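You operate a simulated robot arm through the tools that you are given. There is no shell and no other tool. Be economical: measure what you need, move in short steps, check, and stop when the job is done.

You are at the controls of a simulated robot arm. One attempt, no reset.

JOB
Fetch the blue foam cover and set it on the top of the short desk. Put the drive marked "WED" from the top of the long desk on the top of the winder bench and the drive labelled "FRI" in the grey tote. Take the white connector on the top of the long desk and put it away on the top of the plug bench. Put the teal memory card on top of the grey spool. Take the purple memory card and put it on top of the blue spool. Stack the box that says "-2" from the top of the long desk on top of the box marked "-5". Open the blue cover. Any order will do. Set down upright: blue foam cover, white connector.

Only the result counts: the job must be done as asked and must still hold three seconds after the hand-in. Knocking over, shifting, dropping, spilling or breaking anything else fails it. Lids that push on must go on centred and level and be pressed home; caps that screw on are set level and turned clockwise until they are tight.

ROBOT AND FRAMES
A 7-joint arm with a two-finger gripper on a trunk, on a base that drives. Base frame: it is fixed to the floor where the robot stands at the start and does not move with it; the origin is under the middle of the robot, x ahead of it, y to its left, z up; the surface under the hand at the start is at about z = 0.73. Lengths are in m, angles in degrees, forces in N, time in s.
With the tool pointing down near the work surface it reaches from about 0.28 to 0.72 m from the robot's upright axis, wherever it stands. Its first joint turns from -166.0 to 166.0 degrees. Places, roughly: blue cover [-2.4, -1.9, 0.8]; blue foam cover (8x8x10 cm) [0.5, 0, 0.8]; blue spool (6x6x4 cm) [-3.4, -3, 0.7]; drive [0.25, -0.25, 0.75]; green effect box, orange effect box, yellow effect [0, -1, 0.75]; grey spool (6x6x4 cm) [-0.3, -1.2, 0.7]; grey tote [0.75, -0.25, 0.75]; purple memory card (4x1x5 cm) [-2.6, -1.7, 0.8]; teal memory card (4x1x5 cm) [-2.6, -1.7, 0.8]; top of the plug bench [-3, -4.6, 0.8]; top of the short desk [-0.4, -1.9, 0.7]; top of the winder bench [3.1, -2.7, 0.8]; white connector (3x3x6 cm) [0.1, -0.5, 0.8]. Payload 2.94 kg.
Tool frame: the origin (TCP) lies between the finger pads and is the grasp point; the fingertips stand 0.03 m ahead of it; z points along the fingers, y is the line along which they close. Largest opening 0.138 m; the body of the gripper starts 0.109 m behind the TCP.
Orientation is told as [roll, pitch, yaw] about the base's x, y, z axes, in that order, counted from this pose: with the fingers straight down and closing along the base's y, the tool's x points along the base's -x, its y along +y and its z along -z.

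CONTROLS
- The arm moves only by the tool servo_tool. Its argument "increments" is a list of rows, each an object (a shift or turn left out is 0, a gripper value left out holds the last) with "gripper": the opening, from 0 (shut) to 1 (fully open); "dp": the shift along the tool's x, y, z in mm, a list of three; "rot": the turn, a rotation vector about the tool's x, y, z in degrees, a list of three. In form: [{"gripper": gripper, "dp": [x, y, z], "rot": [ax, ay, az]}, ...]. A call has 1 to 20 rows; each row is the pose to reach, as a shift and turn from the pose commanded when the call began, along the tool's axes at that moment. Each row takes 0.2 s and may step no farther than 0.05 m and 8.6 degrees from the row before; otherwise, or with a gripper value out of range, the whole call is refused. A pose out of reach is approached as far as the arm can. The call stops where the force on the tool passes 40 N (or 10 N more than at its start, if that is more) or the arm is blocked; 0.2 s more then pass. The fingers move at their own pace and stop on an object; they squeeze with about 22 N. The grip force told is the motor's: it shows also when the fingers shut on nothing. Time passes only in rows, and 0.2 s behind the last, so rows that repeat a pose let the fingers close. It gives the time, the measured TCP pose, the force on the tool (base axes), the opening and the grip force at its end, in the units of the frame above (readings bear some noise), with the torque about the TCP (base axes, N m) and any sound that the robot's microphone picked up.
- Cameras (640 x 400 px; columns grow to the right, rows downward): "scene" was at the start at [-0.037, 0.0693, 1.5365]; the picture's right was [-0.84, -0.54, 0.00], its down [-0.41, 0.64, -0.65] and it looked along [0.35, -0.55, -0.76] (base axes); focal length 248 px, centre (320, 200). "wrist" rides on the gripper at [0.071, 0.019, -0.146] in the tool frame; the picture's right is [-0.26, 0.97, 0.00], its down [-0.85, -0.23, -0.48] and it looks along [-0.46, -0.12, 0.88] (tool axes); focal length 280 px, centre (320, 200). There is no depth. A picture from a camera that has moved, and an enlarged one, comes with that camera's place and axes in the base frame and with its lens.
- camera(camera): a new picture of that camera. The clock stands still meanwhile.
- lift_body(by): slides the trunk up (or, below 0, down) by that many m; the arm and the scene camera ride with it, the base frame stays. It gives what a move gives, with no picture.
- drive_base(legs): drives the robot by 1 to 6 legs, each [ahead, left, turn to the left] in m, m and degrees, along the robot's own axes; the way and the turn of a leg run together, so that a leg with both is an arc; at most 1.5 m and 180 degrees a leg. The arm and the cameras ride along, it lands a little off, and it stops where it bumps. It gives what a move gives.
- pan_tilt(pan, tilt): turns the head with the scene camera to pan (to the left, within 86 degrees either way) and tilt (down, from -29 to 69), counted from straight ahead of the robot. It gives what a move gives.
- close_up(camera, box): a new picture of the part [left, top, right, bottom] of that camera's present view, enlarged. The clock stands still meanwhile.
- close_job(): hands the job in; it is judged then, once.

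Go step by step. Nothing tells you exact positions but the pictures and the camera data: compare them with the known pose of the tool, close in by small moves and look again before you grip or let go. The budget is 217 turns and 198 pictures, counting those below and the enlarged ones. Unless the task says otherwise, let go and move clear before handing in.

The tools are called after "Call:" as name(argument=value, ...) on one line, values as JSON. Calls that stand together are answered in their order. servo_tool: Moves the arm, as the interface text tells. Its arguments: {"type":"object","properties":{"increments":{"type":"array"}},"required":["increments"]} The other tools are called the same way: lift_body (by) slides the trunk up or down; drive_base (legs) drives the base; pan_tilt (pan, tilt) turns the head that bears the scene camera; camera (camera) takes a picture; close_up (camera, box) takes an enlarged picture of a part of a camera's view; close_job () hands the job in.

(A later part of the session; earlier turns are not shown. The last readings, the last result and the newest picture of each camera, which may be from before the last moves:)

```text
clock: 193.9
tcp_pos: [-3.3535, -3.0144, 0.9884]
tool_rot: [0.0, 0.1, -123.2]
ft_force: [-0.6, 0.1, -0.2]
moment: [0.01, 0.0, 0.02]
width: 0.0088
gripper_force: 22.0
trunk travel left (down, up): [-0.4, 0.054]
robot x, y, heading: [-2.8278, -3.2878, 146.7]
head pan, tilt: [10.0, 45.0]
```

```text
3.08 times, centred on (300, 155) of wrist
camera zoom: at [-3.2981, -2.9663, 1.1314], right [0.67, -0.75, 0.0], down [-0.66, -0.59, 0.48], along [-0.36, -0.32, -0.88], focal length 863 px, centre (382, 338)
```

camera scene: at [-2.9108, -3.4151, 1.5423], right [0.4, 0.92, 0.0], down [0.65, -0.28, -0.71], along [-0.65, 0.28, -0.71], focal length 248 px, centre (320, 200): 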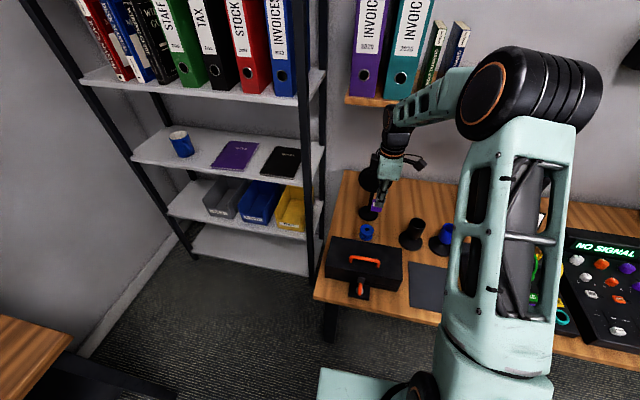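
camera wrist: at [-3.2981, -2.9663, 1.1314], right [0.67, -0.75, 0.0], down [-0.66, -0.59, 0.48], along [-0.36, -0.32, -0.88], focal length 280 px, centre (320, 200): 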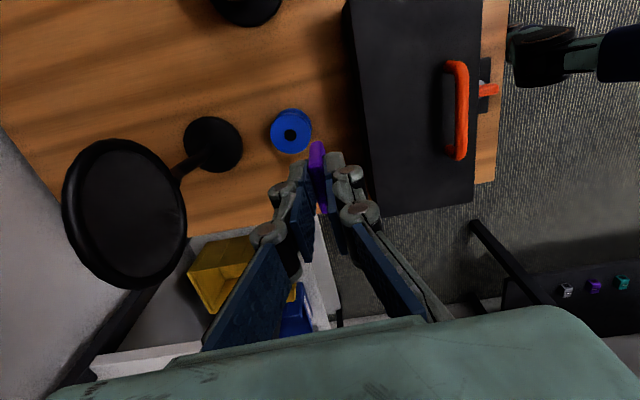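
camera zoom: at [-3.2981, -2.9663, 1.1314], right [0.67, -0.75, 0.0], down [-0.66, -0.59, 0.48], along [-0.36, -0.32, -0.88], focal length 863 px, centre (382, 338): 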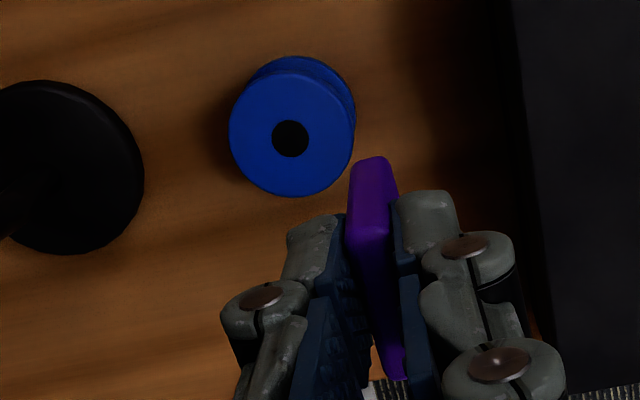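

Spool top is likely at z≈0.73. I'll move above it and lower part way, then look again.

Call:
servo_tool(increments=[{"dp": [-9, -22, 0]}, {"dp": [-18, -44, 10]}, {"dp": [-18, -44, 50]}, {"dp": [-18, -44, 90]}, {"dp": [-18, -44, 118]}, {"dp": [-18, -44, 118]}])

Call:
camera(camera="wrist")

Call:
close_up(camera="scene", box=[320, 140, 440, 250])

```text
clock: 195.3
tcp_pos: [-3.3996, -3.0021, 0.869]
tool_rot: [0.1, 0.1, -123.1]
ft_force: [0.0, 0.4, 0.7]
moment: [0.0, -0.01, 0.0]
width: 0.0086
gripper_force: 21.9
trunk travel left (down, up): [-0.4, 0.054]
robot x, y, heading: [-2.8312, -3.2913, 146.6]
head pan, tilt: [10.0, 45.0]
```

```text
89 pictures are left
camera wrist: at [-3.3447, -2.9547, 1.013], right [0.67, -0.75, 0.0], down [-0.66, -0.59, 0.48], along [-0.36, -0.32, -0.88], focal length 280 px, centre (320, 200)
```

wrist: 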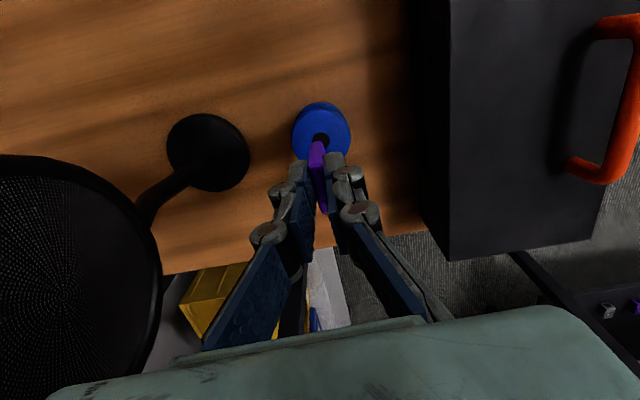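

```text
3.64 times, centred on (380, 195) of scene
camera zoom: at [-2.9108, -3.4151, 1.5423], right [0.4, 0.92, 0.0], down [0.65, -0.28, -0.71], along [-0.65, 0.28, -0.71], focal length 902 px, centre (102, 218)
```

zoom: 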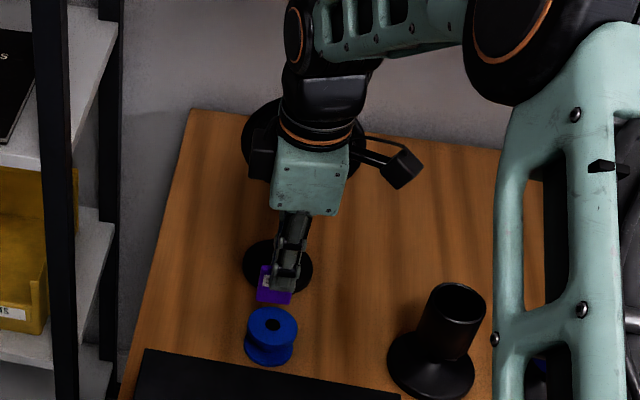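

Scene and wrist views agree that the spool top is at z≈0.77, right beneath the card. I'll lower to touch.

Call:
servo_tool(increments=[{"dp": [3, 1, 12]}, {"dp": [3, 1, 24]}, {"dp": [3, 1, 29]}, {"dp": [3, 1, 29]}])

Call:
close_up(camera="scene", box=[335, 180, 405, 250])

Call:
close_up(camera="wrist", box=[240, 90, 400, 230])

```text
clock: 196.3
tcp_pos: [-3.396, -3.0026, 0.8417]
tool_rot: [0.0, 0.0, -123.1]
ft_force: [-0.3, -0.3, -0.6]
moment: [0.04, -0.04, 0.03]
width: 0.0085
gripper_force: 21.9
trunk travel left (down, up): [-0.4, 0.054]
robot x, y, heading: [-2.8288, -3.2886, 146.7]
head pan, tilt: [10.0, 45.0]
```

```text
5.71 times, centred on (370, 215) of scene
camera zoom: at [-2.9108, -3.4151, 1.5423], right [0.4, 0.92, 0.0], down [0.65, -0.28, -0.71], along [-0.65, 0.28, -0.71], focal length 1418 px, centre (34, 114)
```

zoom: 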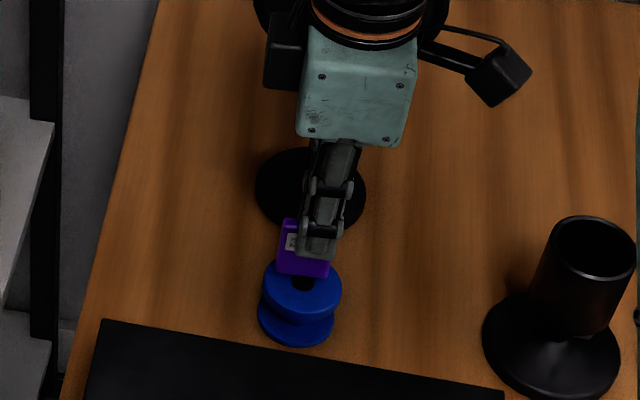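

```text
2.86 times, centred on (320, 160) of wrist
camera zoom: at [-3.342, -2.9536, 0.9858], right [0.67, -0.75, 0.0], down [-0.66, -0.59, 0.48], along [-0.35, -0.32, -0.88], focal length 801 px, centre (320, 314)
```

zoom: 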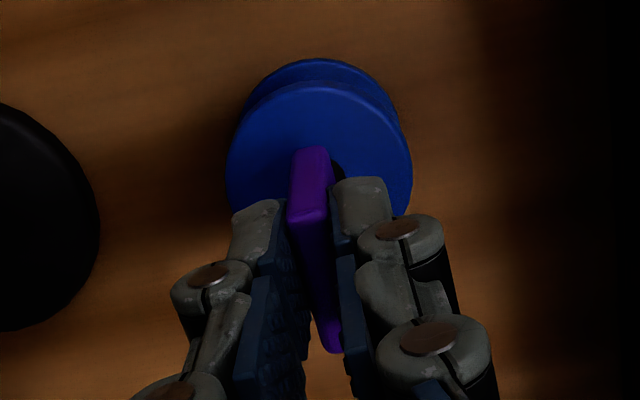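

Centred. Final small steps down.

Call:
servo_tool(increments=[{"dp": [0, 0, 4]}, {"dp": [0, 0, 7]}, {"dp": [0, 0, 7]}])

Call:
servo_tool(increments=[{"dp": [0, 0, 2]}, {"dp": [0, 0, 3]}, {"dp": [0, 0, 3]}])

Call:
close_up(camera="scene", box=[335, 180, 405, 250])

```text
clock: 197.1
tcp_pos: [-3.3966, -3.0, 0.836]
tool_rot: [0.0, 0.0, -123.1]
ft_force: [0.2, -0.2, 0.0]
moment: [0.0, -0.01, 0.02]
width: 0.0089
gripper_force: 21.9
trunk travel left (down, up): [-0.4, 0.054]
robot x, y, heading: [-2.8276, -3.2903, 146.5]
head pan, tilt: [10.0, 45.0]
```

```text
clock: 197.9
tcp_pos: [-3.3958, -3.0024, 0.8326]
tool_rot: [-0.2, 0.0, -123.1]
ft_force: [0.0, 0.1, 0.0]
moment: [0.0, 0.01, 0.03]
width: 0.0088
gripper_force: 22.5
trunk travel left (down, up): [-0.4, 0.054]
robot x, y, heading: [-2.8286, -3.2871, 146.8]
head pan, tilt: [10.0, 45.0]
```

```text
5.71 times, centred on (370, 215) of scene
camera zoom: at [-2.9108, -3.4151, 1.5423], right [0.4, 0.92, 0.0], down [0.65, -0.28, -0.71], along [-0.65, 0.28, -0.71], focal length 1418 px, centre (34, 114)
```

zoom: 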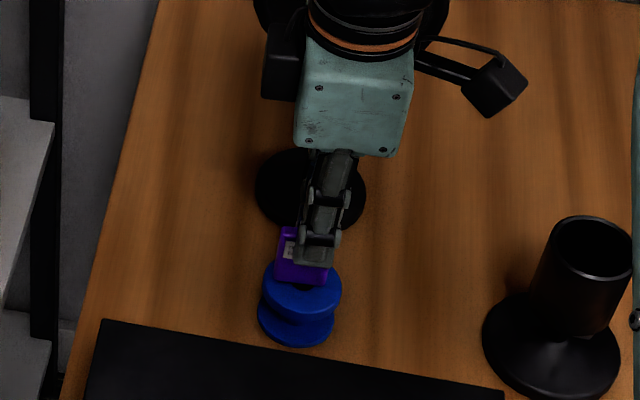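

Call:
servo_tool(increments=[{"dp": [0, 0, 2]}, {"dp": [0, 0, 4]}, {"dp": [0, 0, 4]}])

Call:
servo_tool(increments=[{"dp": [0, 0, 2]}, {"dp": [0, 0, 3]}, {"dp": [0, 0, 3]}])

```text
clock: 198.7
tcp_pos: [-3.3978, -3.0013, 0.8305]
tool_rot: [-0.1, 0.0, -123.1]
ft_force: [0.5, -0.1, 7.4]
moment: [-0.05, 0.0, -0.02]
width: 0.009
gripper_force: 21.3
trunk travel left (down, up): [-0.4, 0.054]
robot x, y, heading: [-2.8257, -3.2896, 146.4]
head pan, tilt: [10.0, 45.0]
```

```text
clock: 199.5
tcp_pos: [-3.3967, -3.0007, 0.8285]
tool_rot: [-0.3, 0.1, -123.1]
ft_force: [-0.4, -1.2, 19.7]
moment: [-0.05, 0.03, -0.02]
width: 0.0091
gripper_force: 22.1
trunk travel left (down, up): [-0.4, 0.054]
robot x, y, heading: [-2.8294, -3.2894, 146.6]
head pan, tilt: [10.0, 45.0]
```

Touching. I'll ease off 2 mm and open only slightly to release, then rise straight up a bit and check.

Call:
servo_tool(increments=[{"dp": [0, 0, -2]}, {"dp": [0, 0, -2]}, {"dp": [0, 0, -2], "gripper": 0.2}, {"dp": [0, 0, -2]}, {"dp": [0, 0, -2]}, {"dp": [0, 0, -10]}, {"dp": [0, 0, -25]}, {"dp": [0, 0, -50]}, {"dp": [0, 0, -50]}])

Call:
close_up(camera="scene", box=[335, 180, 405, 250])

Call:
close_up(camera="wrist", box=[240, 90, 400, 230])

```text
clock: 201.5
tcp_pos: [-3.3991, -3.0017, 0.8762]
tool_rot: [-0.1, 0.0, -123.1]
ft_force: [0.1, 0.0, 0.7]
moment: [-0.01, 0.01, -0.04]
width: 0.0277
gripper_force: 0.0
trunk travel left (down, up): [-0.4, 0.054]
robot x, y, heading: [-2.8305, -3.292, 146.7]
head pan, tilt: [10.0, 45.0]
```

```text
5.71 times, centred on (370, 215) of scene
camera zoom: at [-2.9107, -3.4152, 1.5423], right [0.4, 0.92, 0.0], down [0.65, -0.28, -0.71], along [-0.65, 0.28, -0.71], focal length 1418 px, centre (34, 114)
```

zoom: 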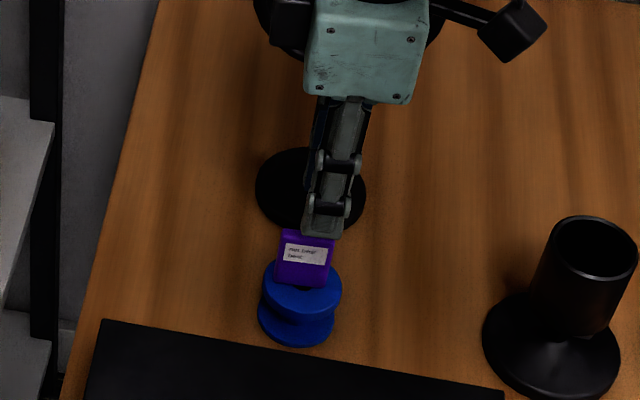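

```text
2.86 times, centred on (320, 160) of wrist
camera zoom: at [-3.3427, -2.9532, 1.019], right [0.67, -0.75, 0.0], down [-0.66, -0.59, 0.48], along [-0.35, -0.32, -0.88], focal length 801 px, centre (320, 314)
```

zoom: 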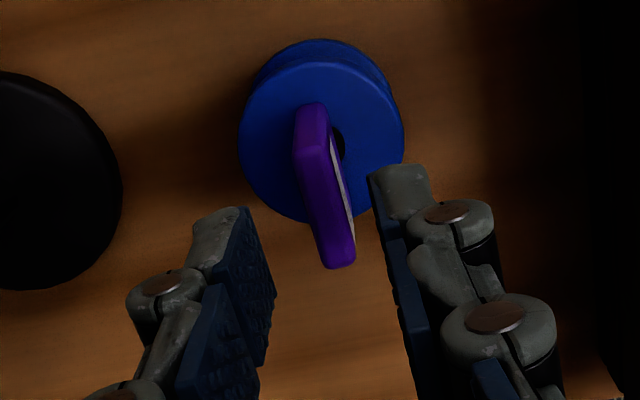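

The purple card stands on the blue spool. I'll rise, retract, and drive back to the card rack and blue cover.

Call:
servo_tool(increments=[{"dp": [0, 0, -40]}, {"dp": [0, 0, -80]}, {"dp": [0, 0, -120]}, {"dp": [0, 40, -140]}, {"dp": [20, 80, -160]}, {"dp": [40, 120, -180]}, {"dp": [60, 160, -200]}, {"dp": [80, 190, -230]}, {"dp": [80, 190, -230]}])

Call:
drive_base(legs=[[-0.04, -0.13, 0], [0.0, -1.25, 0]])

Call:
camera(camera="wrist")

Call:
camera(camera="scene")

```text
clock: 203.5
tcp_pos: [-3.1964, -3.0399, 1.1061]
tool_rot: [0.0, 0.0, -123.1]
ft_force: [0.6, 0.5, -0.2]
moment: [0.03, 0.01, 0.0]
width: 0.0274
gripper_force: 0.1
trunk travel left (down, up): [-0.4, 0.054]
robot x, y, heading: [-2.8283, -3.2873, 146.7]
head pan, tilt: [10.0, 45.0]
```

```text
clock: 216.1
tcp_pos: [-2.3939, -1.9044, 1.1056]
tool_rot: [0.0, 0.2, -123.9]
ft_force: [0.9, 0.2, -0.4]
moment: [0.01, 0.0, 0.01]
width: 0.0274
gripper_force: 0.0
trunk travel left (down, up): [-0.4, 0.054]
robot x, y, heading: [-2.0295, -2.1543, 146.0]
head pan, tilt: [10.0, 45.0]
```

```text
82 pictures are left
camera wrist: at [-2.3375, -1.8564, 1.2503], right [0.66, -0.76, 0.0], down [-0.66, -0.58, 0.48], along [-0.36, -0.31, -0.88], focal length 280 px, centre (320, 200)
```

wrist: 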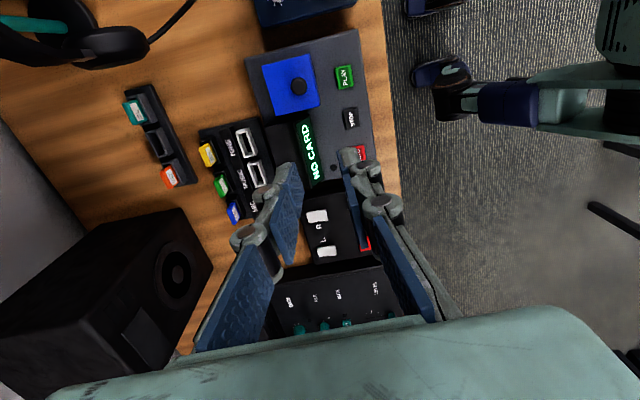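

```text
81 pictures are left
camera scene: at [-2.1122, -2.2823, 1.5423], right [0.41, 0.91, 0.0], down [0.65, -0.29, -0.71], along [-0.65, 0.29, -0.71], focal length 248 px, centre (320, 200)
```

scene: 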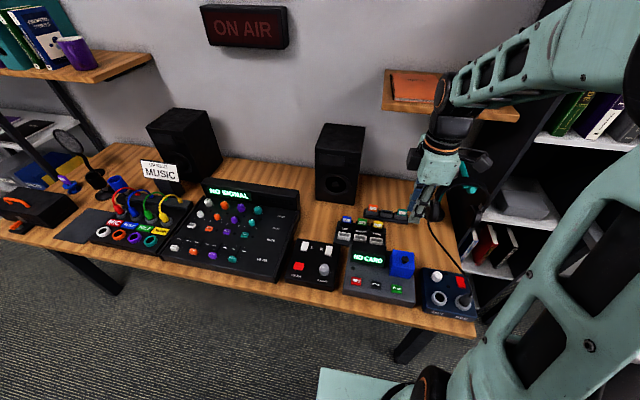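

Now zoom on the blue cover to see how it opens.

Call:
close_up(camera="scene", box=[350, 230, 430, 300])

Call:
close_up(camera="wrist", box=[240, 30, 380, 130])

```text
5.71 times, centred on (390, 265) of scene
camera zoom: at [-2.1122, -2.2823, 1.5423], right [0.41, 0.91, 0.0], down [0.65, -0.29, -0.71], along [-0.65, 0.29, -0.71], focal length 1418 px, centre (-80, -171)
```

zoom: 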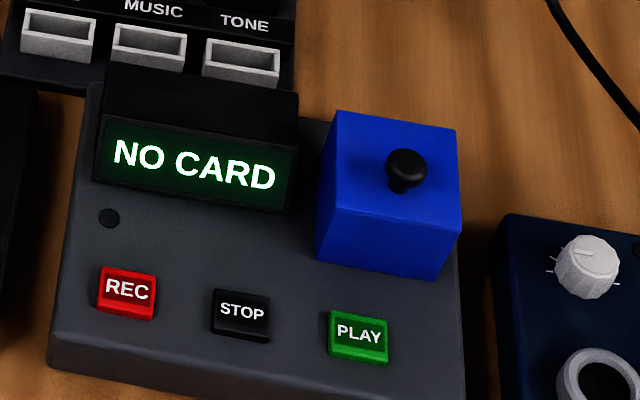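

```text
4.00 times, centred on (310, 80) of wrist
camera zoom: at [-2.3375, -1.8564, 1.2503], right [0.66, -0.76, 0.0], down [-0.66, -0.58, 0.48], along [-0.36, -0.31, -0.88], focal length 1122 px, centre (360, 680)
```

zoom: 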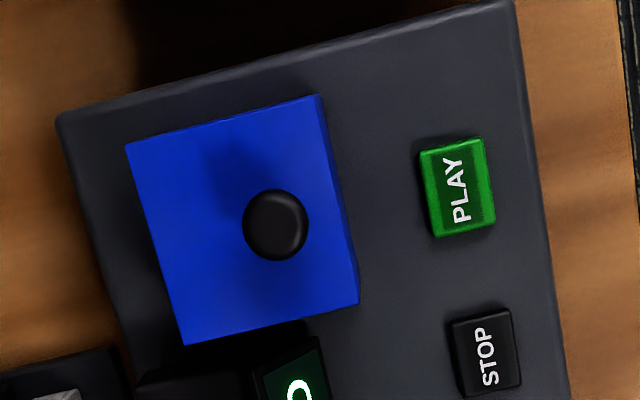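

It's a box-shaped cover with a knob off-centre toward the front, so it's most likely hinged at the back. I'll turn the hand to close along the hinge direction and hover over the knob.

Call:
servo_tool(increments=[{"dp": [3, -2, 0], "rot": [0, 0, 8.1], "gripper": 0.35}, {"dp": [6, -4, 0], "rot": [0, 0, 16.2]}, {"dp": [9, -6, 0], "rot": [0, 0, 24.3]}, {"dp": [12, -8, 0], "rot": [0, 0, 32.4]}, {"dp": [15, -10, 0], "rot": [0, 0, 40.5]}, {"dp": [18, -12, 0], "rot": [0, 0, 48.6]}, {"dp": [21, -14, 0], "rot": [0, 0, 56.7]}, {"dp": [24, -16, 0], "rot": [0, 0, 64.8]}, {"dp": [27, -18, 0], "rot": [0, 0, 72.9]}, {"dp": [30, -20, 0], "rot": [0, 0, 81]}, {"dp": [34, -23, 30], "rot": [0, 0, 89]}, {"dp": [34, -23, 75], "rot": [0, 0, 89]}, {"dp": [34, -23, 110], "rot": [0, 0, 89]}, {"dp": [34, -23, 150], "rot": [0, 0, 89]}, {"dp": [34, -23, 150], "rot": [0, 0, 89]}])

Call:
camera(camera="wrist")

Call:
close_up(camera="scene", box=[350, 190, 450, 290])

```text
clock: 219.3
tcp_pos: [-2.3927, -1.8622, 0.9564]
tool_rot: [0.0, 0.0, 147.1]
ft_force: [1.1, 0.2, 0.1]
moment: [0.0, -0.01, 0.02]
width: 0.0484
gripper_force: 0.1
trunk travel left (down, up): [-0.4, 0.054]
robot x, y, heading: [-2.024, -2.158, 146.1]
head pan, tilt: [10.0, 45.0]
```

```text
78 pictures are left
camera wrist: at [-2.3429, -1.9171, 1.1006], right [-0.74, -0.67, 0.0], down [-0.59, 0.65, 0.48], along [-0.32, 0.35, -0.88], focal length 280 px, centre (320, 200)
```

wrist: 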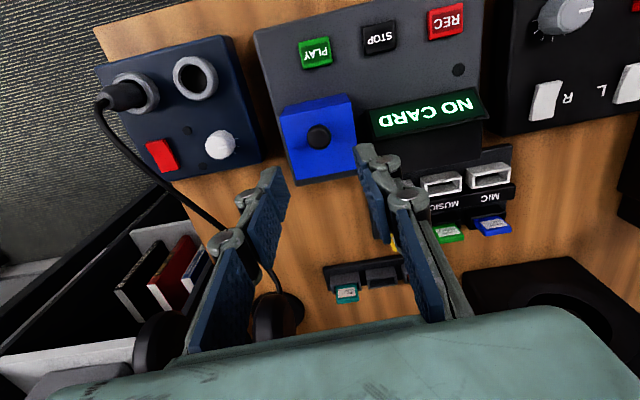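

```text
4.00 times, centred on (400, 240) of scene
camera zoom: at [-2.1122, -2.2824, 1.5423], right [0.41, 0.91, 0.0], down [0.65, -0.29, -0.71], along [-0.65, 0.29, -0.71], focal length 993 px, centre (0, 40)
```

zoom: 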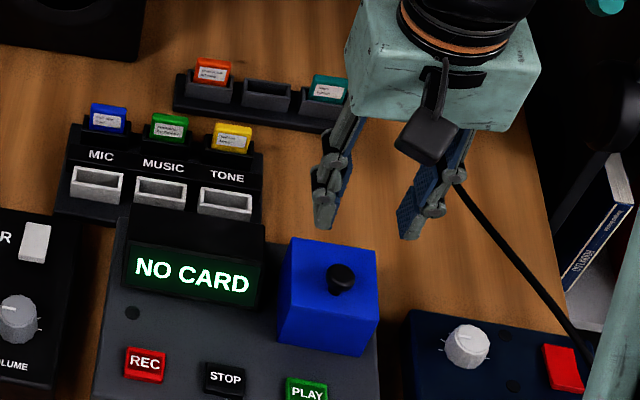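

Call:
close_up(camera="wrist", box=[265, 80, 375, 195])

```text
3.48 times, centred on (320, 138) of wrist
camera zoom: at [-2.3429, -1.9171, 1.1006], right [-0.74, -0.67, 0.0], down [-0.59, 0.65, 0.48], along [-0.32, 0.35, -0.88], focal length 975 px, centre (320, 417)
```

zoom: 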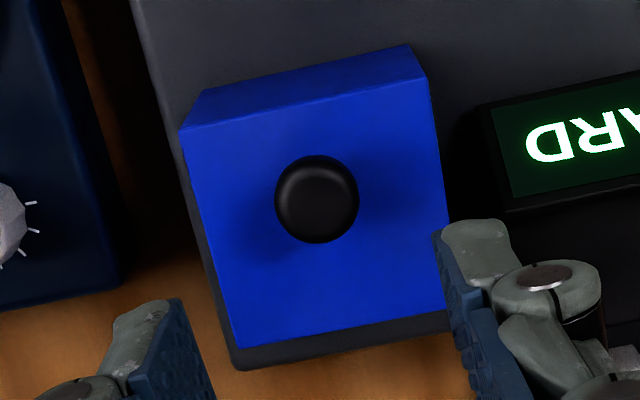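

Knob offset toward the front confirms a back hinge (top z≈0.82, knob z≈0.835). I'll lower and grip the knob with the fingertips.

Call:
servo_tool(increments=[{"dp": [2, 0, 40]}, {"dp": [2, 0, 80]}, {"dp": [2, 0, 100]}, {"dp": [2, 0, 102]}, {"gripper": 0, "dp": [2, 0, 102]}, {"dp": [2, 0, 102]}, {"dp": [2, 0, 102]}])

Call:
close_up(camera="wrist", box=[225, 80, 415, 240])

Call:
close_up(camera="scene", box=[360, 220, 440, 290])

```text
clock: 220.2
tcp_pos: [-2.3935, -1.8643, 0.8668]
tool_rot: [-0.1, -0.5, 147.2]
ft_force: [-2.9, -6.5, 22.2]
moment: [-1.29, 0.95, -0.02]
width: 0.0302
gripper_force: 9.4
trunk travel left (down, up): [-0.4, 0.054]
robot x, y, heading: [-2.032, -2.1602, 146.0]
head pan, tilt: [10.0, 45.0]
stopped in row 4: the force on the tool passed its limit at 44 N (the readings are from after the stop); the commanded pose is now the measured one
```

```text
2.50 times, centred on (320, 160) of wrist
camera zoom: at [-2.3431, -1.919, 1.0095], right [-0.74, -0.67, 0.0], down [-0.59, 0.65, 0.48], along [-0.32, 0.36, -0.88], focal length 701 px, centre (320, 300)
```

zoom: 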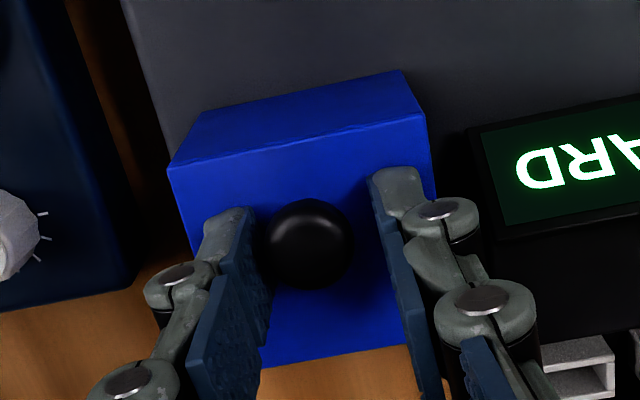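

```text
5.71 times, centred on (400, 255) of scene
camera zoom: at [-2.1103, -2.2845, 1.5429], right [0.41, 0.91, 0.0], down [0.64, -0.29, -0.71], along [-0.65, 0.29, -0.71], focal length 1418 px, centre (-137, -114)
```

zoom: 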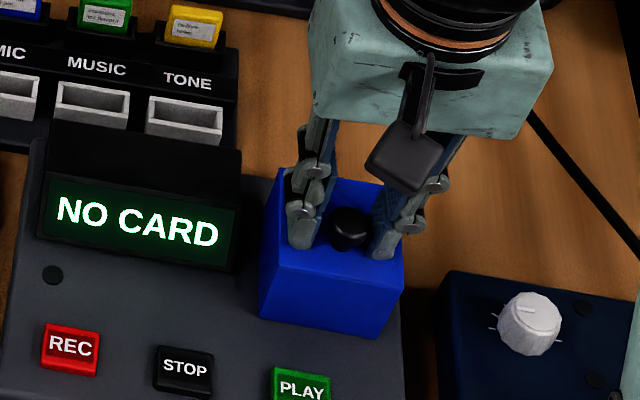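

The tips touched the lid top (so the lid top is z≈0.837). I'll raise 4 mm and close on the knob.

Call:
servo_tool(increments=[{"dp": [0, -1, -4]}, {"dp": [0, -1, -4], "gripper": 0}, {"dp": [0, -1, -4]}, {"dp": [0, -1, -4]}, {"dp": [0, -1, -4]}])

Call:
close_up(camera="wrist", box=[225, 80, 415, 240])

```text
clock: 221.3
tcp_pos: [-2.3908, -1.8627, 0.8654]
tool_rot: [-0.1, 0.0, 147.2]
ft_force: [2.0, -4.0, -5.9]
moment: [-0.27, -0.43, 0.07]
width: 0.02
gripper_force: 44.9
trunk travel left (down, up): [-0.4, 0.054]
robot x, y, heading: [-2.0307, -2.1573, 145.9]
head pan, tilt: [10.0, 45.0]
```

```text
2.50 times, centred on (320, 160) of wrist
camera zoom: at [-2.3421, -1.9177, 1.0104], right [-0.74, -0.67, 0.0], down [-0.59, 0.65, 0.48], along [-0.32, 0.35, -0.88], focal length 701 px, centre (320, 300)
```

zoom: 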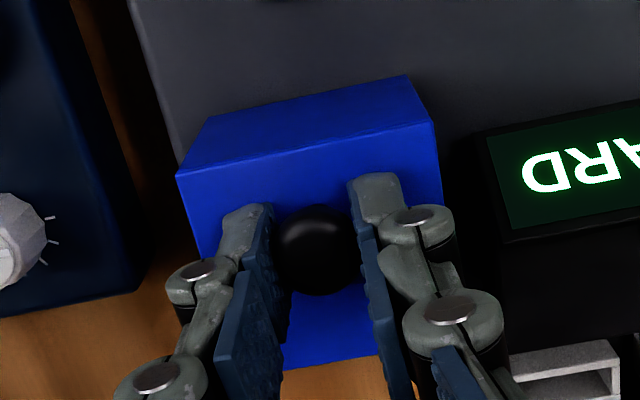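

Knob gripped. I'll try a first small arc of about 10° about the back-bottom hinge and check forces and view.

Call:
servo_tool(increments=[{"dp": [-3, 0, -2]}, {"dp": [-7, 0, -4]}, {"dp": [-10, 0, -6]}, {"dp": [-13, 0, -7]}])

Call:
close_up(camera="wrist", box=[225, 80, 415, 240])

Call:
close_up(camera="scene", box=[360, 220, 440, 290])

```text
clock: 222.3
tcp_pos: [-2.4019, -1.8545, 0.8744]
tool_rot: [0.0, 0.0, 147.1]
ft_force: [10.0, -4.8, -9.1]
moment: [-0.7, -1.14, 0.08]
width: 0.0203
gripper_force: 45.1
trunk travel left (down, up): [-0.4, 0.054]
robot x, y, heading: [-2.0314, -2.1587, 145.8]
head pan, tilt: [10.0, 45.0]
```

```text
2.50 times, centred on (320, 160) of wrist
camera zoom: at [-2.3531, -1.9098, 1.0178], right [-0.74, -0.67, 0.0], down [-0.59, 0.65, 0.48], along [-0.32, 0.35, -0.88], focal length 701 px, centre (320, 300)
```

zoom: 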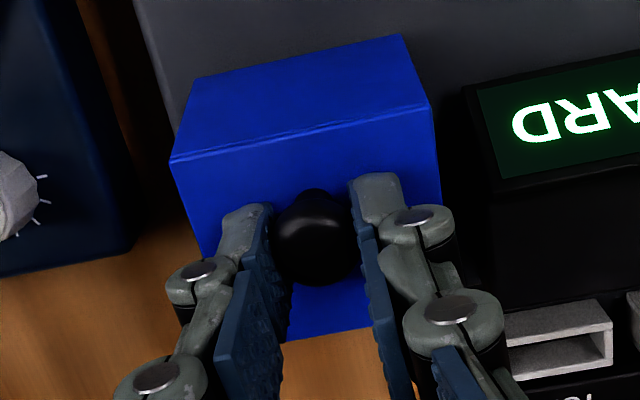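

```text
5.71 times, centred on (400, 255) of scene
camera zoom: at [-2.112, -2.2822, 1.5424], right [0.41, 0.91, 0.0], down [0.65, -0.29, -0.71], along [-0.65, 0.29, -0.71], focal length 1418 px, centre (-137, -114)
```

zoom: 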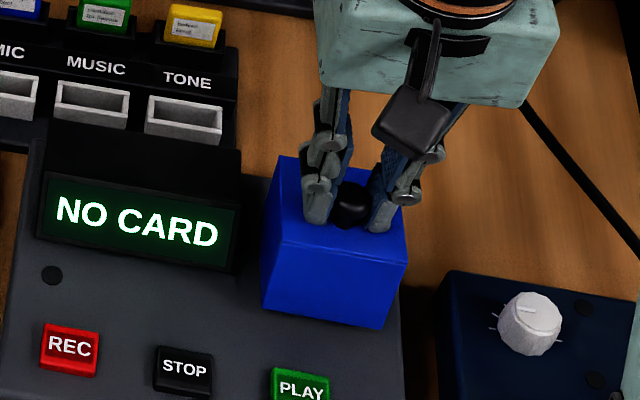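

It hinges at the back as expected. I'll continue the arc, tilting the hand along with the lid so the tips don't press on it.

Call:
servo_tool(increments=[{"dp": [-7, 0, -1.8], "rot": [0, 4, 0]}, {"dp": [-14.1, 0, -3.4], "rot": [0, 8, 0]}, {"dp": [-21.3, 0, -4.2], "rot": [0, 12, 0]}, {"dp": [-28.5, 0, -4.8], "rot": [0, 16, 0]}, {"dp": [-35.7, 0, -4.6], "rot": [0, 20, 0]}, {"dp": [-42.9, 0, -4.2], "rot": [0, 24, 0]}])

Call:
close_up(camera="wrist", box=[225, 80, 415, 240])

Call:
close_up(camera="scene", box=[340, 200, 440, 290])

```text
clock: 223.8
tcp_pos: [-2.4361, -1.8299, 0.8774]
tool_rot: [-0.2, 24.0, 147.0]
ft_force: [17.0, 6.9, -10.6]
moment: [-0.25, -0.75, 0.21]
width: 0.0203
gripper_force: 44.6
trunk travel left (down, up): [-0.4, 0.054]
robot x, y, heading: [-2.0286, -2.1609, 145.9]
head pan, tilt: [10.0, 45.0]
```

```text
2.50 times, centred on (320, 160) of wrist
camera zoom: at [-2.443, -1.85, 1.0377], right [-0.72, -0.68, -0.11], down [-0.69, 0.72, 0.09], along [0.02, 0.14, -0.99], focal length 701 px, centre (320, 300)
```

zoom: 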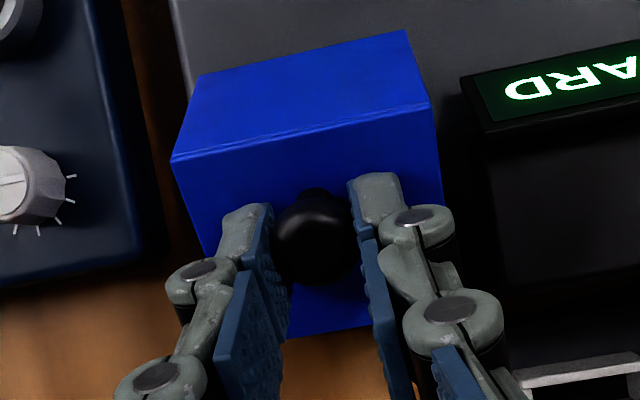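

```text
4.44 times, centred on (390, 245) of scene
camera zoom: at [-2.1112, -2.2805, 1.5425], right [0.41, 0.91, 0.0], down [0.64, -0.29, -0.71], along [-0.65, 0.29, -0.71], focal length 1103 px, centre (9, 0)
```

zoom: 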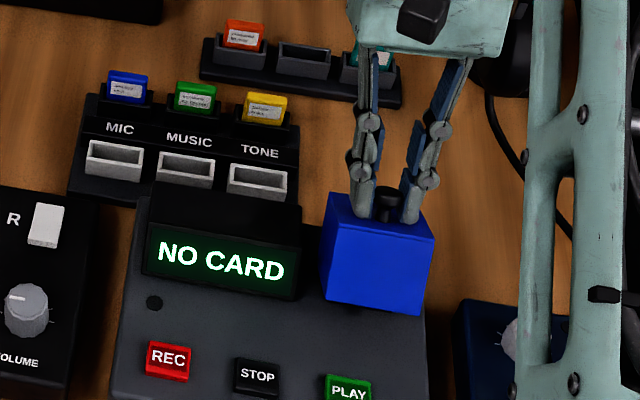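

The lid is following, at about 34°. Continue the arc.

Call:
servo_tool(increments=[{"dp": [-7, 0, -1.7], "rot": [0, 4, 0]}, {"dp": [-14, 0, -3.4], "rot": [0, 8, 0]}, {"dp": [-21, 0, -4.2], "rot": [0, 12, 0]}, {"dp": [-28.4, 0, -5], "rot": [0, 16, 0]}, {"dp": [-35, 0, -6.5], "rot": [0, 16, 0]}, {"dp": [-41.4, 0, -7.9], "rot": [0, 16, 0]}, {"dp": [-47.5, 0, -7.2], "rot": [0, 16, 0]}, {"dp": [-53.6, 0, -6.5], "rot": [0, 16, 0]}])

Call:
close_up(camera="wrist", box=[225, 80, 415, 240])

Call:
close_up(camera="scene", box=[340, 180, 460, 290])

```text
clock: 225.6
tcp_pos: [-2.4692, -1.8083, 0.8685]
tool_rot: [-0.5, 39.9, 147.1]
ft_force: [33.3, 13.9, -16.1]
moment: [-0.25, -0.85, 0.44]
width: 0.02
gripper_force: 44.8
out of reach, approached as far as the arm can: row 7, 8
trunk travel left (down, up): [-0.4, 0.054]
robot x, y, heading: [-2.0314, -2.1584, 146.0]
head pan, tilt: [10.0, 45.0]
```

```text
2.50 times, centred on (320, 160) of wrist
camera zoom: at [-2.5121, -1.804, 1.0229], right [-0.69, -0.71, -0.17], down [-0.68, 0.71, -0.18], along [0.25, 0.0, -0.97], focal length 701 px, centre (320, 300)
```

zoom: 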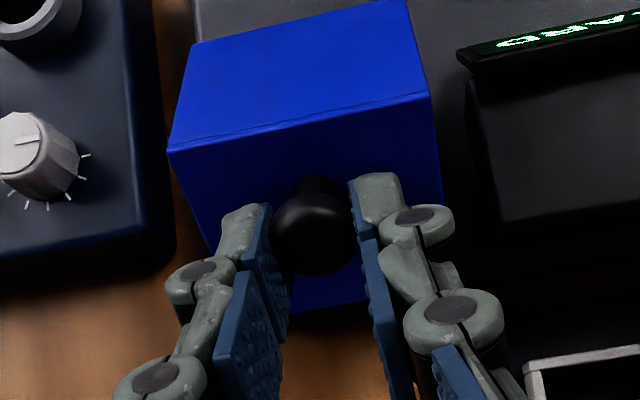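

```text
3.64 times, centred on (400, 235) of scene
camera zoom: at [-2.11, -2.2794, 1.5426], right [0.41, 0.91, 0.0], down [0.64, -0.29, -0.71], along [-0.65, 0.29, -0.71], focal length 902 px, centre (29, 73)
```

zoom: 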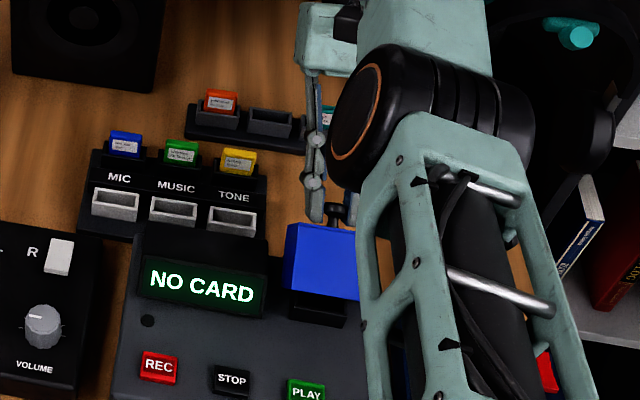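

The lid is at about 56°. To stay in reach I'll bring the hand back upright while continuing the arc (the knob pivots in the grip).

Call:
servo_tool(increments=[{"dp": [-4.5, 0, -1.8], "rot": [0, -3.5, 0]}, {"dp": [-9.1, 0, -3.6], "rot": [0, -7, 0]}, {"dp": [-13.9, 0, -3.6], "rot": [0, -10.5, 0]}, {"dp": [-18.6, 0, -3.6], "rot": [0, -14, 0]}, {"dp": [-23.5, 0, -2.7], "rot": [0, -17.5, 0]}, {"dp": [-28.3, 0, -1.8], "rot": [0, -21, 0]}, {"dp": [-33, 0, 0.1], "rot": [0, -24.5, 0]}, {"dp": [-37.7, 0, 2], "rot": [0, -28, 0]}])

Call:
close_up(camera="wrist", box=[225, 80, 415, 240])

Call:
close_up(camera="scene", box=[340, 180, 460, 290])

```text
clock: 227.3
tcp_pos: [-2.4958, -1.7965, 0.8432]
tool_rot: [0.1, 11.9, 147.2]
ft_force: [0.1, -0.2, -0.2]
moment: [-0.01, -0.01, 0.0]
width: 0.0001
gripper_force: 28.5
trunk travel left (down, up): [-0.4, 0.054]
robot x, y, heading: [-2.0317, -2.156, 145.7]
head pan, tilt: [10.0, 45.0]
```

```text
2.50 times, centred on (320, 160) of wrist
camera zoom: at [-2.4732, -1.835, 0.9984], right [-0.74, -0.67, -0.05], down [-0.65, 0.7, 0.29], along [-0.16, 0.25, -0.95], focal length 701 px, centre (320, 300)
```

zoom: 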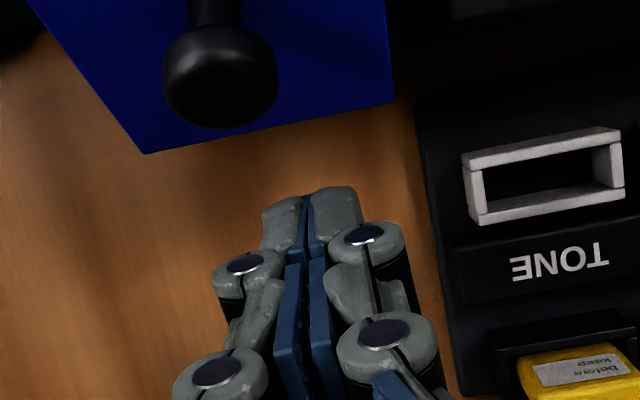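

```text
3.64 times, centred on (400, 235) of scene
camera zoom: at [-2.112, -2.2823, 1.5423], right [0.41, 0.91, 0.0], down [0.65, -0.29, -0.71], along [-0.65, 0.29, -0.71], focal length 902 px, centre (29, 73)
```

zoom: 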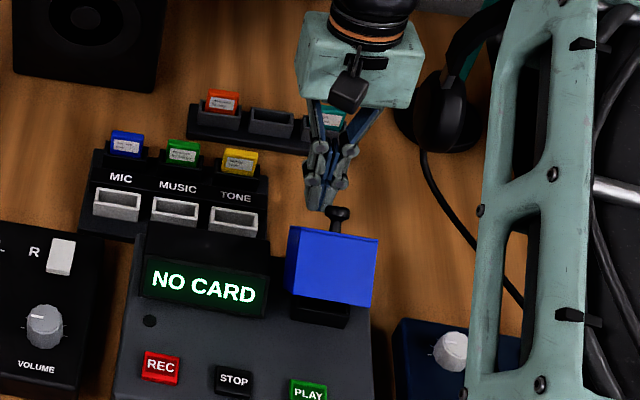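

The fingers slipped off, but the lid stays up at about 60° by itself. I'll go up and over to the robot side, then push the lid the rest of the way from the front.

Call:
servo_tool(increments=[{"dp": [8, 0, -39], "rot": [0, -3, 0]}, {"dp": [17, 0, -78], "rot": [0, -6, 0]}, {"dp": [25, 0, -117], "rot": [0, -12, 0]}, {"dp": [60, 0, -109], "rot": [0, -12, 0]}, {"dp": [95, 0, -102], "rot": [0, -12, 0]}, {"dp": [130, 0, -95], "rot": [0, -12, 0]}, {"dp": [166, 0, -87.5], "rot": [0, -12, 0]}, {"dp": [166, 0, -87.5], "rot": [0, -12, 0]}])

Call:
camera(camera="wrist")

Call:
close_up(camera="scene", box=[350, 210, 440, 290])

```text
clock: 229.2
tcp_pos: [-2.3724, -1.876, 0.9615]
tool_rot: [-0.1, -0.1, 147.1]
ft_force: [-0.5, 0.1, 0.0]
moment: [0.0, -0.03, -0.01]
width: 0.0
gripper_force: 29.3
trunk travel left (down, up): [-0.4, 0.054]
robot x, y, heading: [-2.0302, -2.1607, 145.8]
head pan, tilt: [10.0, 45.0]
```

```text
64 pictures are left
camera wrist: at [-2.3231, -1.9313, 1.1049], right [-0.74, -0.67, 0.0], down [-0.59, 0.65, 0.48], along [-0.32, 0.36, -0.88], focal length 280 px, centre (320, 200)
```

wrist: 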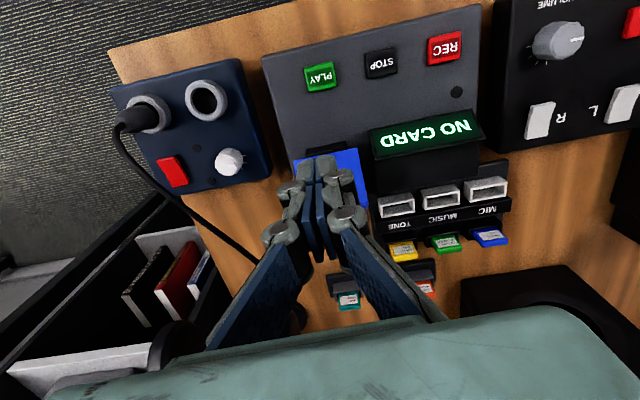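

```text
5.00 times, centred on (395, 250) of scene
camera zoom: at [-2.1123, -2.2823, 1.5423], right [0.41, 0.91, 0.0], down [0.65, -0.29, -0.71], along [-0.65, 0.29, -0.71], focal length 1241 px, centre (-55, -50)
```

zoom: 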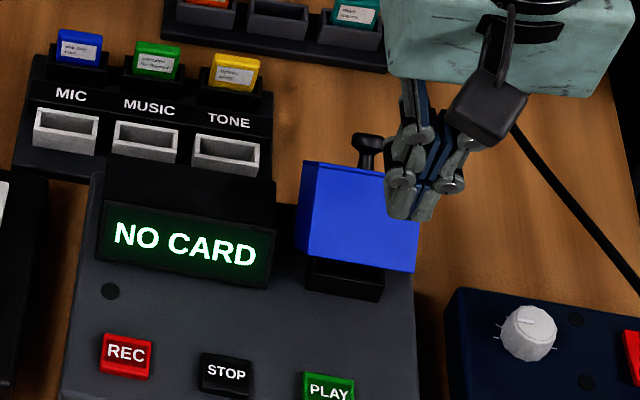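

The lid now rests at about 47–60°. I'll lower the closed fingers in front of its rim and push inward.

Call:
servo_tool(increments=[{"dp": [10, 0, 30]}, {"dp": [10, 0, 70]}, {"dp": [10, 0, 100]}, {"dp": [10, 0, 113]}, {"dp": [2, 0, 113]}, {"dp": [-8, 0, 113]}, {"dp": [-18, 0, 113]}, {"dp": [-28, 0, 113]}])

Call:
close_up(camera="scene", box=[350, 210, 440, 290])

```text
clock: 230.9
tcp_pos: [-2.3991, -1.8612, 0.8484]
tool_rot: [-0.2, -0.1, 147.2]
ft_force: [-0.1, 0.1, -0.8]
moment: [0.02, 0.02, 0.01]
width: 0.0003
gripper_force: 28.5
trunk travel left (down, up): [-0.4, 0.054]
robot x, y, heading: [-2.0284, -2.1583, 146.0]
head pan, tilt: [10.0, 45.0]
```

```text
5.00 times, centred on (395, 250) of scene
camera zoom: at [-2.1124, -2.2823, 1.5423], right [0.41, 0.91, 0.0], down [0.65, -0.29, -0.71], along [-0.65, 0.29, -0.71], focal length 1241 px, centre (-55, -50)
```

zoom: 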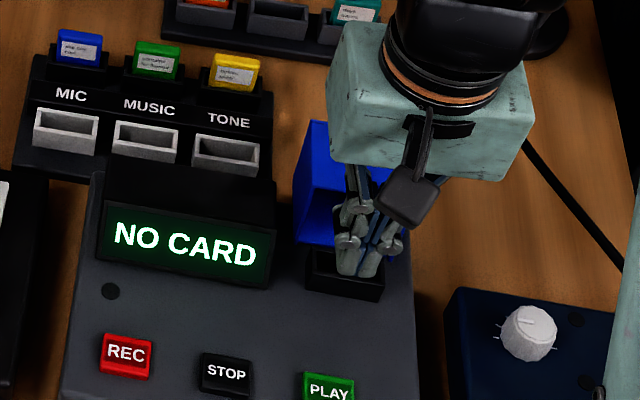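

It's pushing freely. Continue inward.

Call:
servo_tool(increments=[{"dp": [-8, 0, 0]}, {"dp": [-16, 0, 0]}, {"dp": [-24, 0, 0]}, {"dp": [-32, 0, 0]}, {"dp": [-40, 0, 0]}, {"dp": [-48, 0, 0]}])

Call:
close_up(camera="scene", box=[350, 190, 440, 290])

```text
clock: 232.2
tcp_pos: [-2.4206, -1.8446, 0.8451]
tool_rot: [0.1, 1.7, 146.9]
ft_force: [9.6, -7.2, 1.0]
moment: [0.01, -0.05, -0.06]
width: 0.0001
gripper_force: 28.4
trunk travel left (down, up): [-0.4, 0.054]
robot x, y, heading: [-2.0302, -2.1589, 145.7]
head pan, tilt: [10.0, 45.0]
stopped in row 6: the force on the tool passed its limit at 44 N (the readings are from after the stop); the commanded pose is now the measured one
```

```text
4.00 times, centred on (395, 240) of scene
camera zoom: at [-2.1113, -2.2831, 1.5422], right [0.41, 0.91, 0.0], down [0.65, -0.29, -0.71], along [-0.65, 0.29, -0.71], focal length 993 px, centre (20, 40)
```

zoom: 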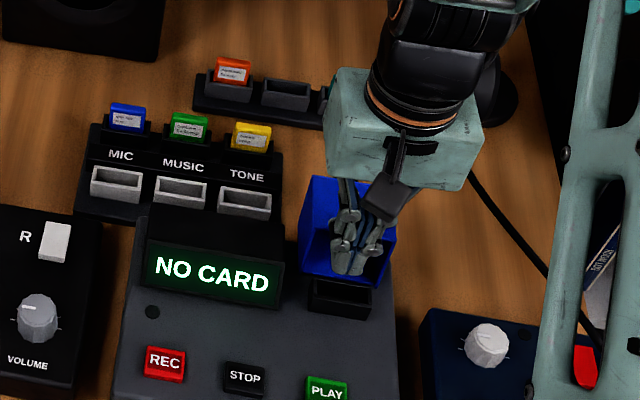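

It stopped against the hinge limit at about 90°+. I'll back off and check that the lid stays open.

Call:
servo_tool(increments=[{"dp": [10, 0, 0]}, {"dp": [40, 0, 0]}, {"dp": [60, 0, -20]}, {"dp": [80, 0, -65]}, {"dp": [80, 0, -110]}, {"dp": [80, 0, -150]}, {"dp": [80, 0, -150]}])

Call:
camera(camera="wrist")

Call:
close_up(camera="scene", box=[350, 190, 440, 290])

```text
clock: 233.8
tcp_pos: [-2.3608, -1.8849, 1.0024]
tool_rot: [0.0, 1.4, 147.0]
ft_force: [0.8, 0.6, 0.6]
moment: [0.03, -0.01, -0.03]
width: 0.0
gripper_force: 28.1
trunk travel left (down, up): [-0.4, 0.054]
robot x, y, heading: [-2.0311, -2.1607, 146.0]
head pan, tilt: [10.0, 45.0]
```

```text
60 pictures are left
camera wrist: at [-2.3142, -1.938, 1.1483], right [-0.74, -0.67, -0.01], down [-0.6, 0.66, 0.46], along [-0.3, 0.34, -0.89], focal length 280 px, centre (320, 200)
```

wrist: 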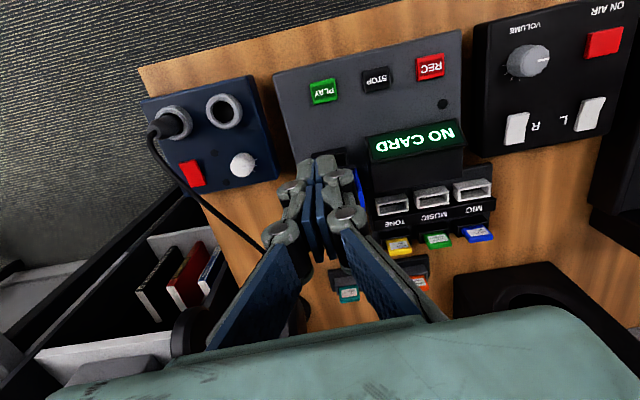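

```text
4.00 times, centred on (395, 240) of scene
camera zoom: at [-2.1118, -2.2826, 1.5423], right [0.41, 0.91, 0.0], down [0.65, -0.29, -0.71], along [-0.65, 0.29, -0.71], focal length 993 px, centre (20, 40)
```

zoom: 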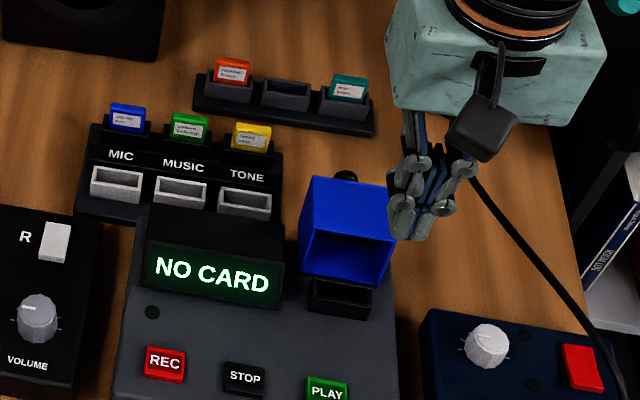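

The blue cover is fully open and stays. Next is the teal card at about (-2.609,-1.687); I'll reposition the base a little.

Call:
drive_base(legs=[[0.06, -0.06, 0]])

Call:
servo_tool(increments=[{"dp": [-10, 0, 0], "gripper": 0.5, "rot": [0, -1.4, 0]}, {"dp": [-10, 0, 0], "rot": [0, -1.4, 0]}, {"dp": [-10, 0, 0], "rot": [0, -1.4, 0]}])

Call:
camera(camera="wrist")

```text
clock: 235.0
tcp_pos: [-2.3757, -1.8014, 1.0026]
tool_rot: [0.0, 1.3, 146.9]
ft_force: [1.0, -0.7, -0.2]
moment: [-0.03, 0.01, 0.02]
width: 0.0001
gripper_force: 28.5
trunk travel left (down, up): [-0.4, 0.054]
robot x, y, heading: [-2.0432, -2.0739, 145.9]
head pan, tilt: [10.0, 45.0]
```

```text
clock: 235.8
tcp_pos: [-2.3823, -1.796, 1.0008]
tool_rot: [0.0, -0.2, 147.0]
ft_force: [0.0, 0.4, 0.6]
moment: [0.0, 0.01, 0.0]
width: 0.0692
gripper_force: 0.0
trunk travel left (down, up): [-0.4, 0.054]
robot x, y, heading: [-2.0489, -2.0747, 145.9]
head pan, tilt: [10.0, 45.0]
```

```text
58 pictures are left
camera wrist: at [-2.334, -1.8508, 1.145], right [-0.74, -0.67, 0.0], down [-0.59, 0.65, 0.48], along [-0.32, 0.36, -0.88], focal length 280 px, centre (320, 200)
```

wrist: 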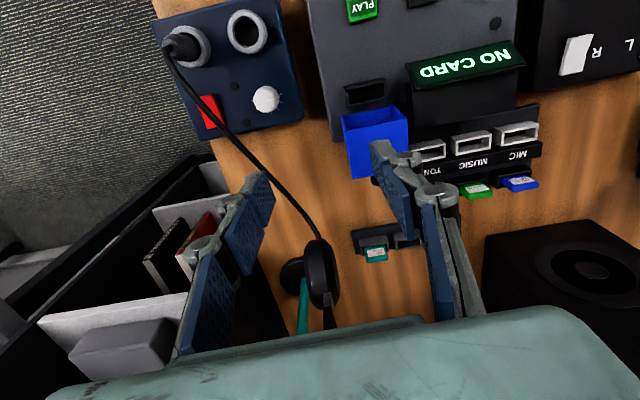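

Call:
close_up(camera="scene", box=[340, 150, 470, 260])

```text
3.64 times, centred on (405, 205) of scene
camera zoom: at [-2.1268, -2.1994, 1.5423], right [0.41, 0.91, 0.0], down [0.65, -0.29, -0.71], along [-0.65, 0.29, -0.71], focal length 902 px, centre (11, 182)
```

zoom: 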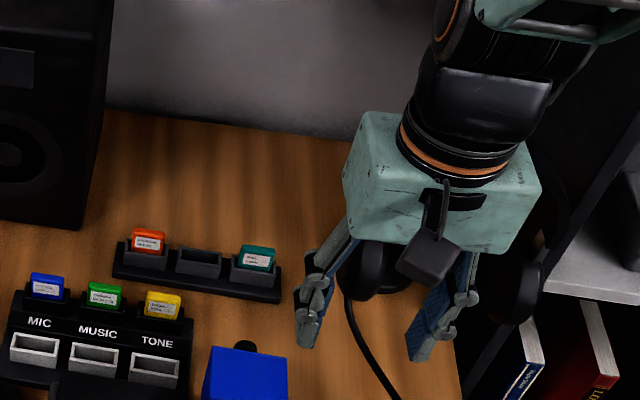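

I'll keep the hand low but above the open lid (z 0.90), slide in, then hover above the teal card.

Call:
servo_tool(increments=[{"dp": [0, 17, 30], "gripper": 0.42}, {"dp": [0, 33, 65]}, {"dp": [0, 33, 98]}, {"dp": [-45, 33, 98]}, {"dp": [-90, 33, 98]}, {"dp": [-130, 33, 98]}, {"dp": [-160, 33, 115]}, {"dp": [-195, 33, 130]}, {"dp": [-225, 33, 132]}, {"dp": [-225, 33, 132]}])

Call:
camera(camera="wrist")

Call:
close_up(camera="scene", box=[340, 130, 470, 260])

```text
clock: 238.0
tcp_pos: [-2.589, -1.7023, 0.8713]
tool_rot: [0.0, 0.0, 147.1]
ft_force: [0.2, 0.1, 0.0]
moment: [0.04, -0.01, -0.02]
width: 0.058
gripper_force: 0.1
trunk travel left (down, up): [-0.4, 0.054]
robot x, y, heading: [-2.0403, -2.0734, 145.7]
head pan, tilt: [10.0, 45.0]
```

```text
56 pictures are left
camera wrist: at [-2.5403, -1.7568, 1.0153], right [-0.74, -0.67, 0.0], down [-0.59, 0.65, 0.48], along [-0.32, 0.36, -0.88], focal length 280 px, centre (320, 200)
```

wrist: 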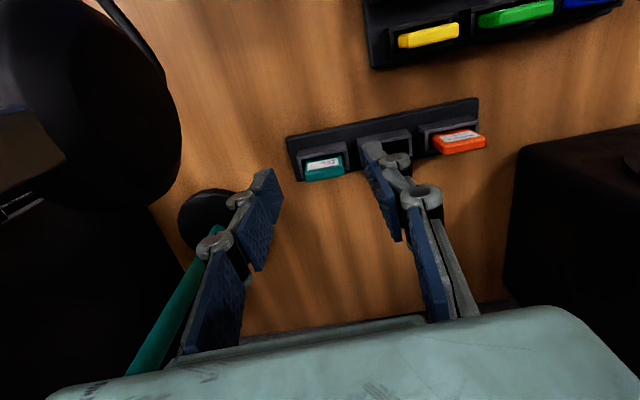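

```text
3.08 times, centred on (405, 195) of scene
camera zoom: at [-2.1268, -2.1995, 1.5423], right [0.41, 0.91, 0.0], down [0.65, -0.29, -0.71], along [-0.65, 0.29, -0.71], focal length 764 px, centre (58, 215)
```

zoom: 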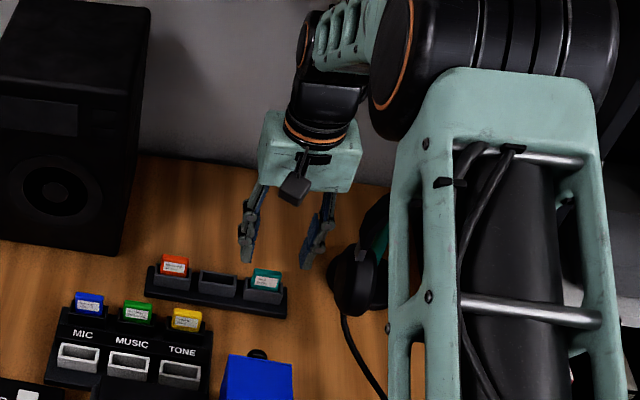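

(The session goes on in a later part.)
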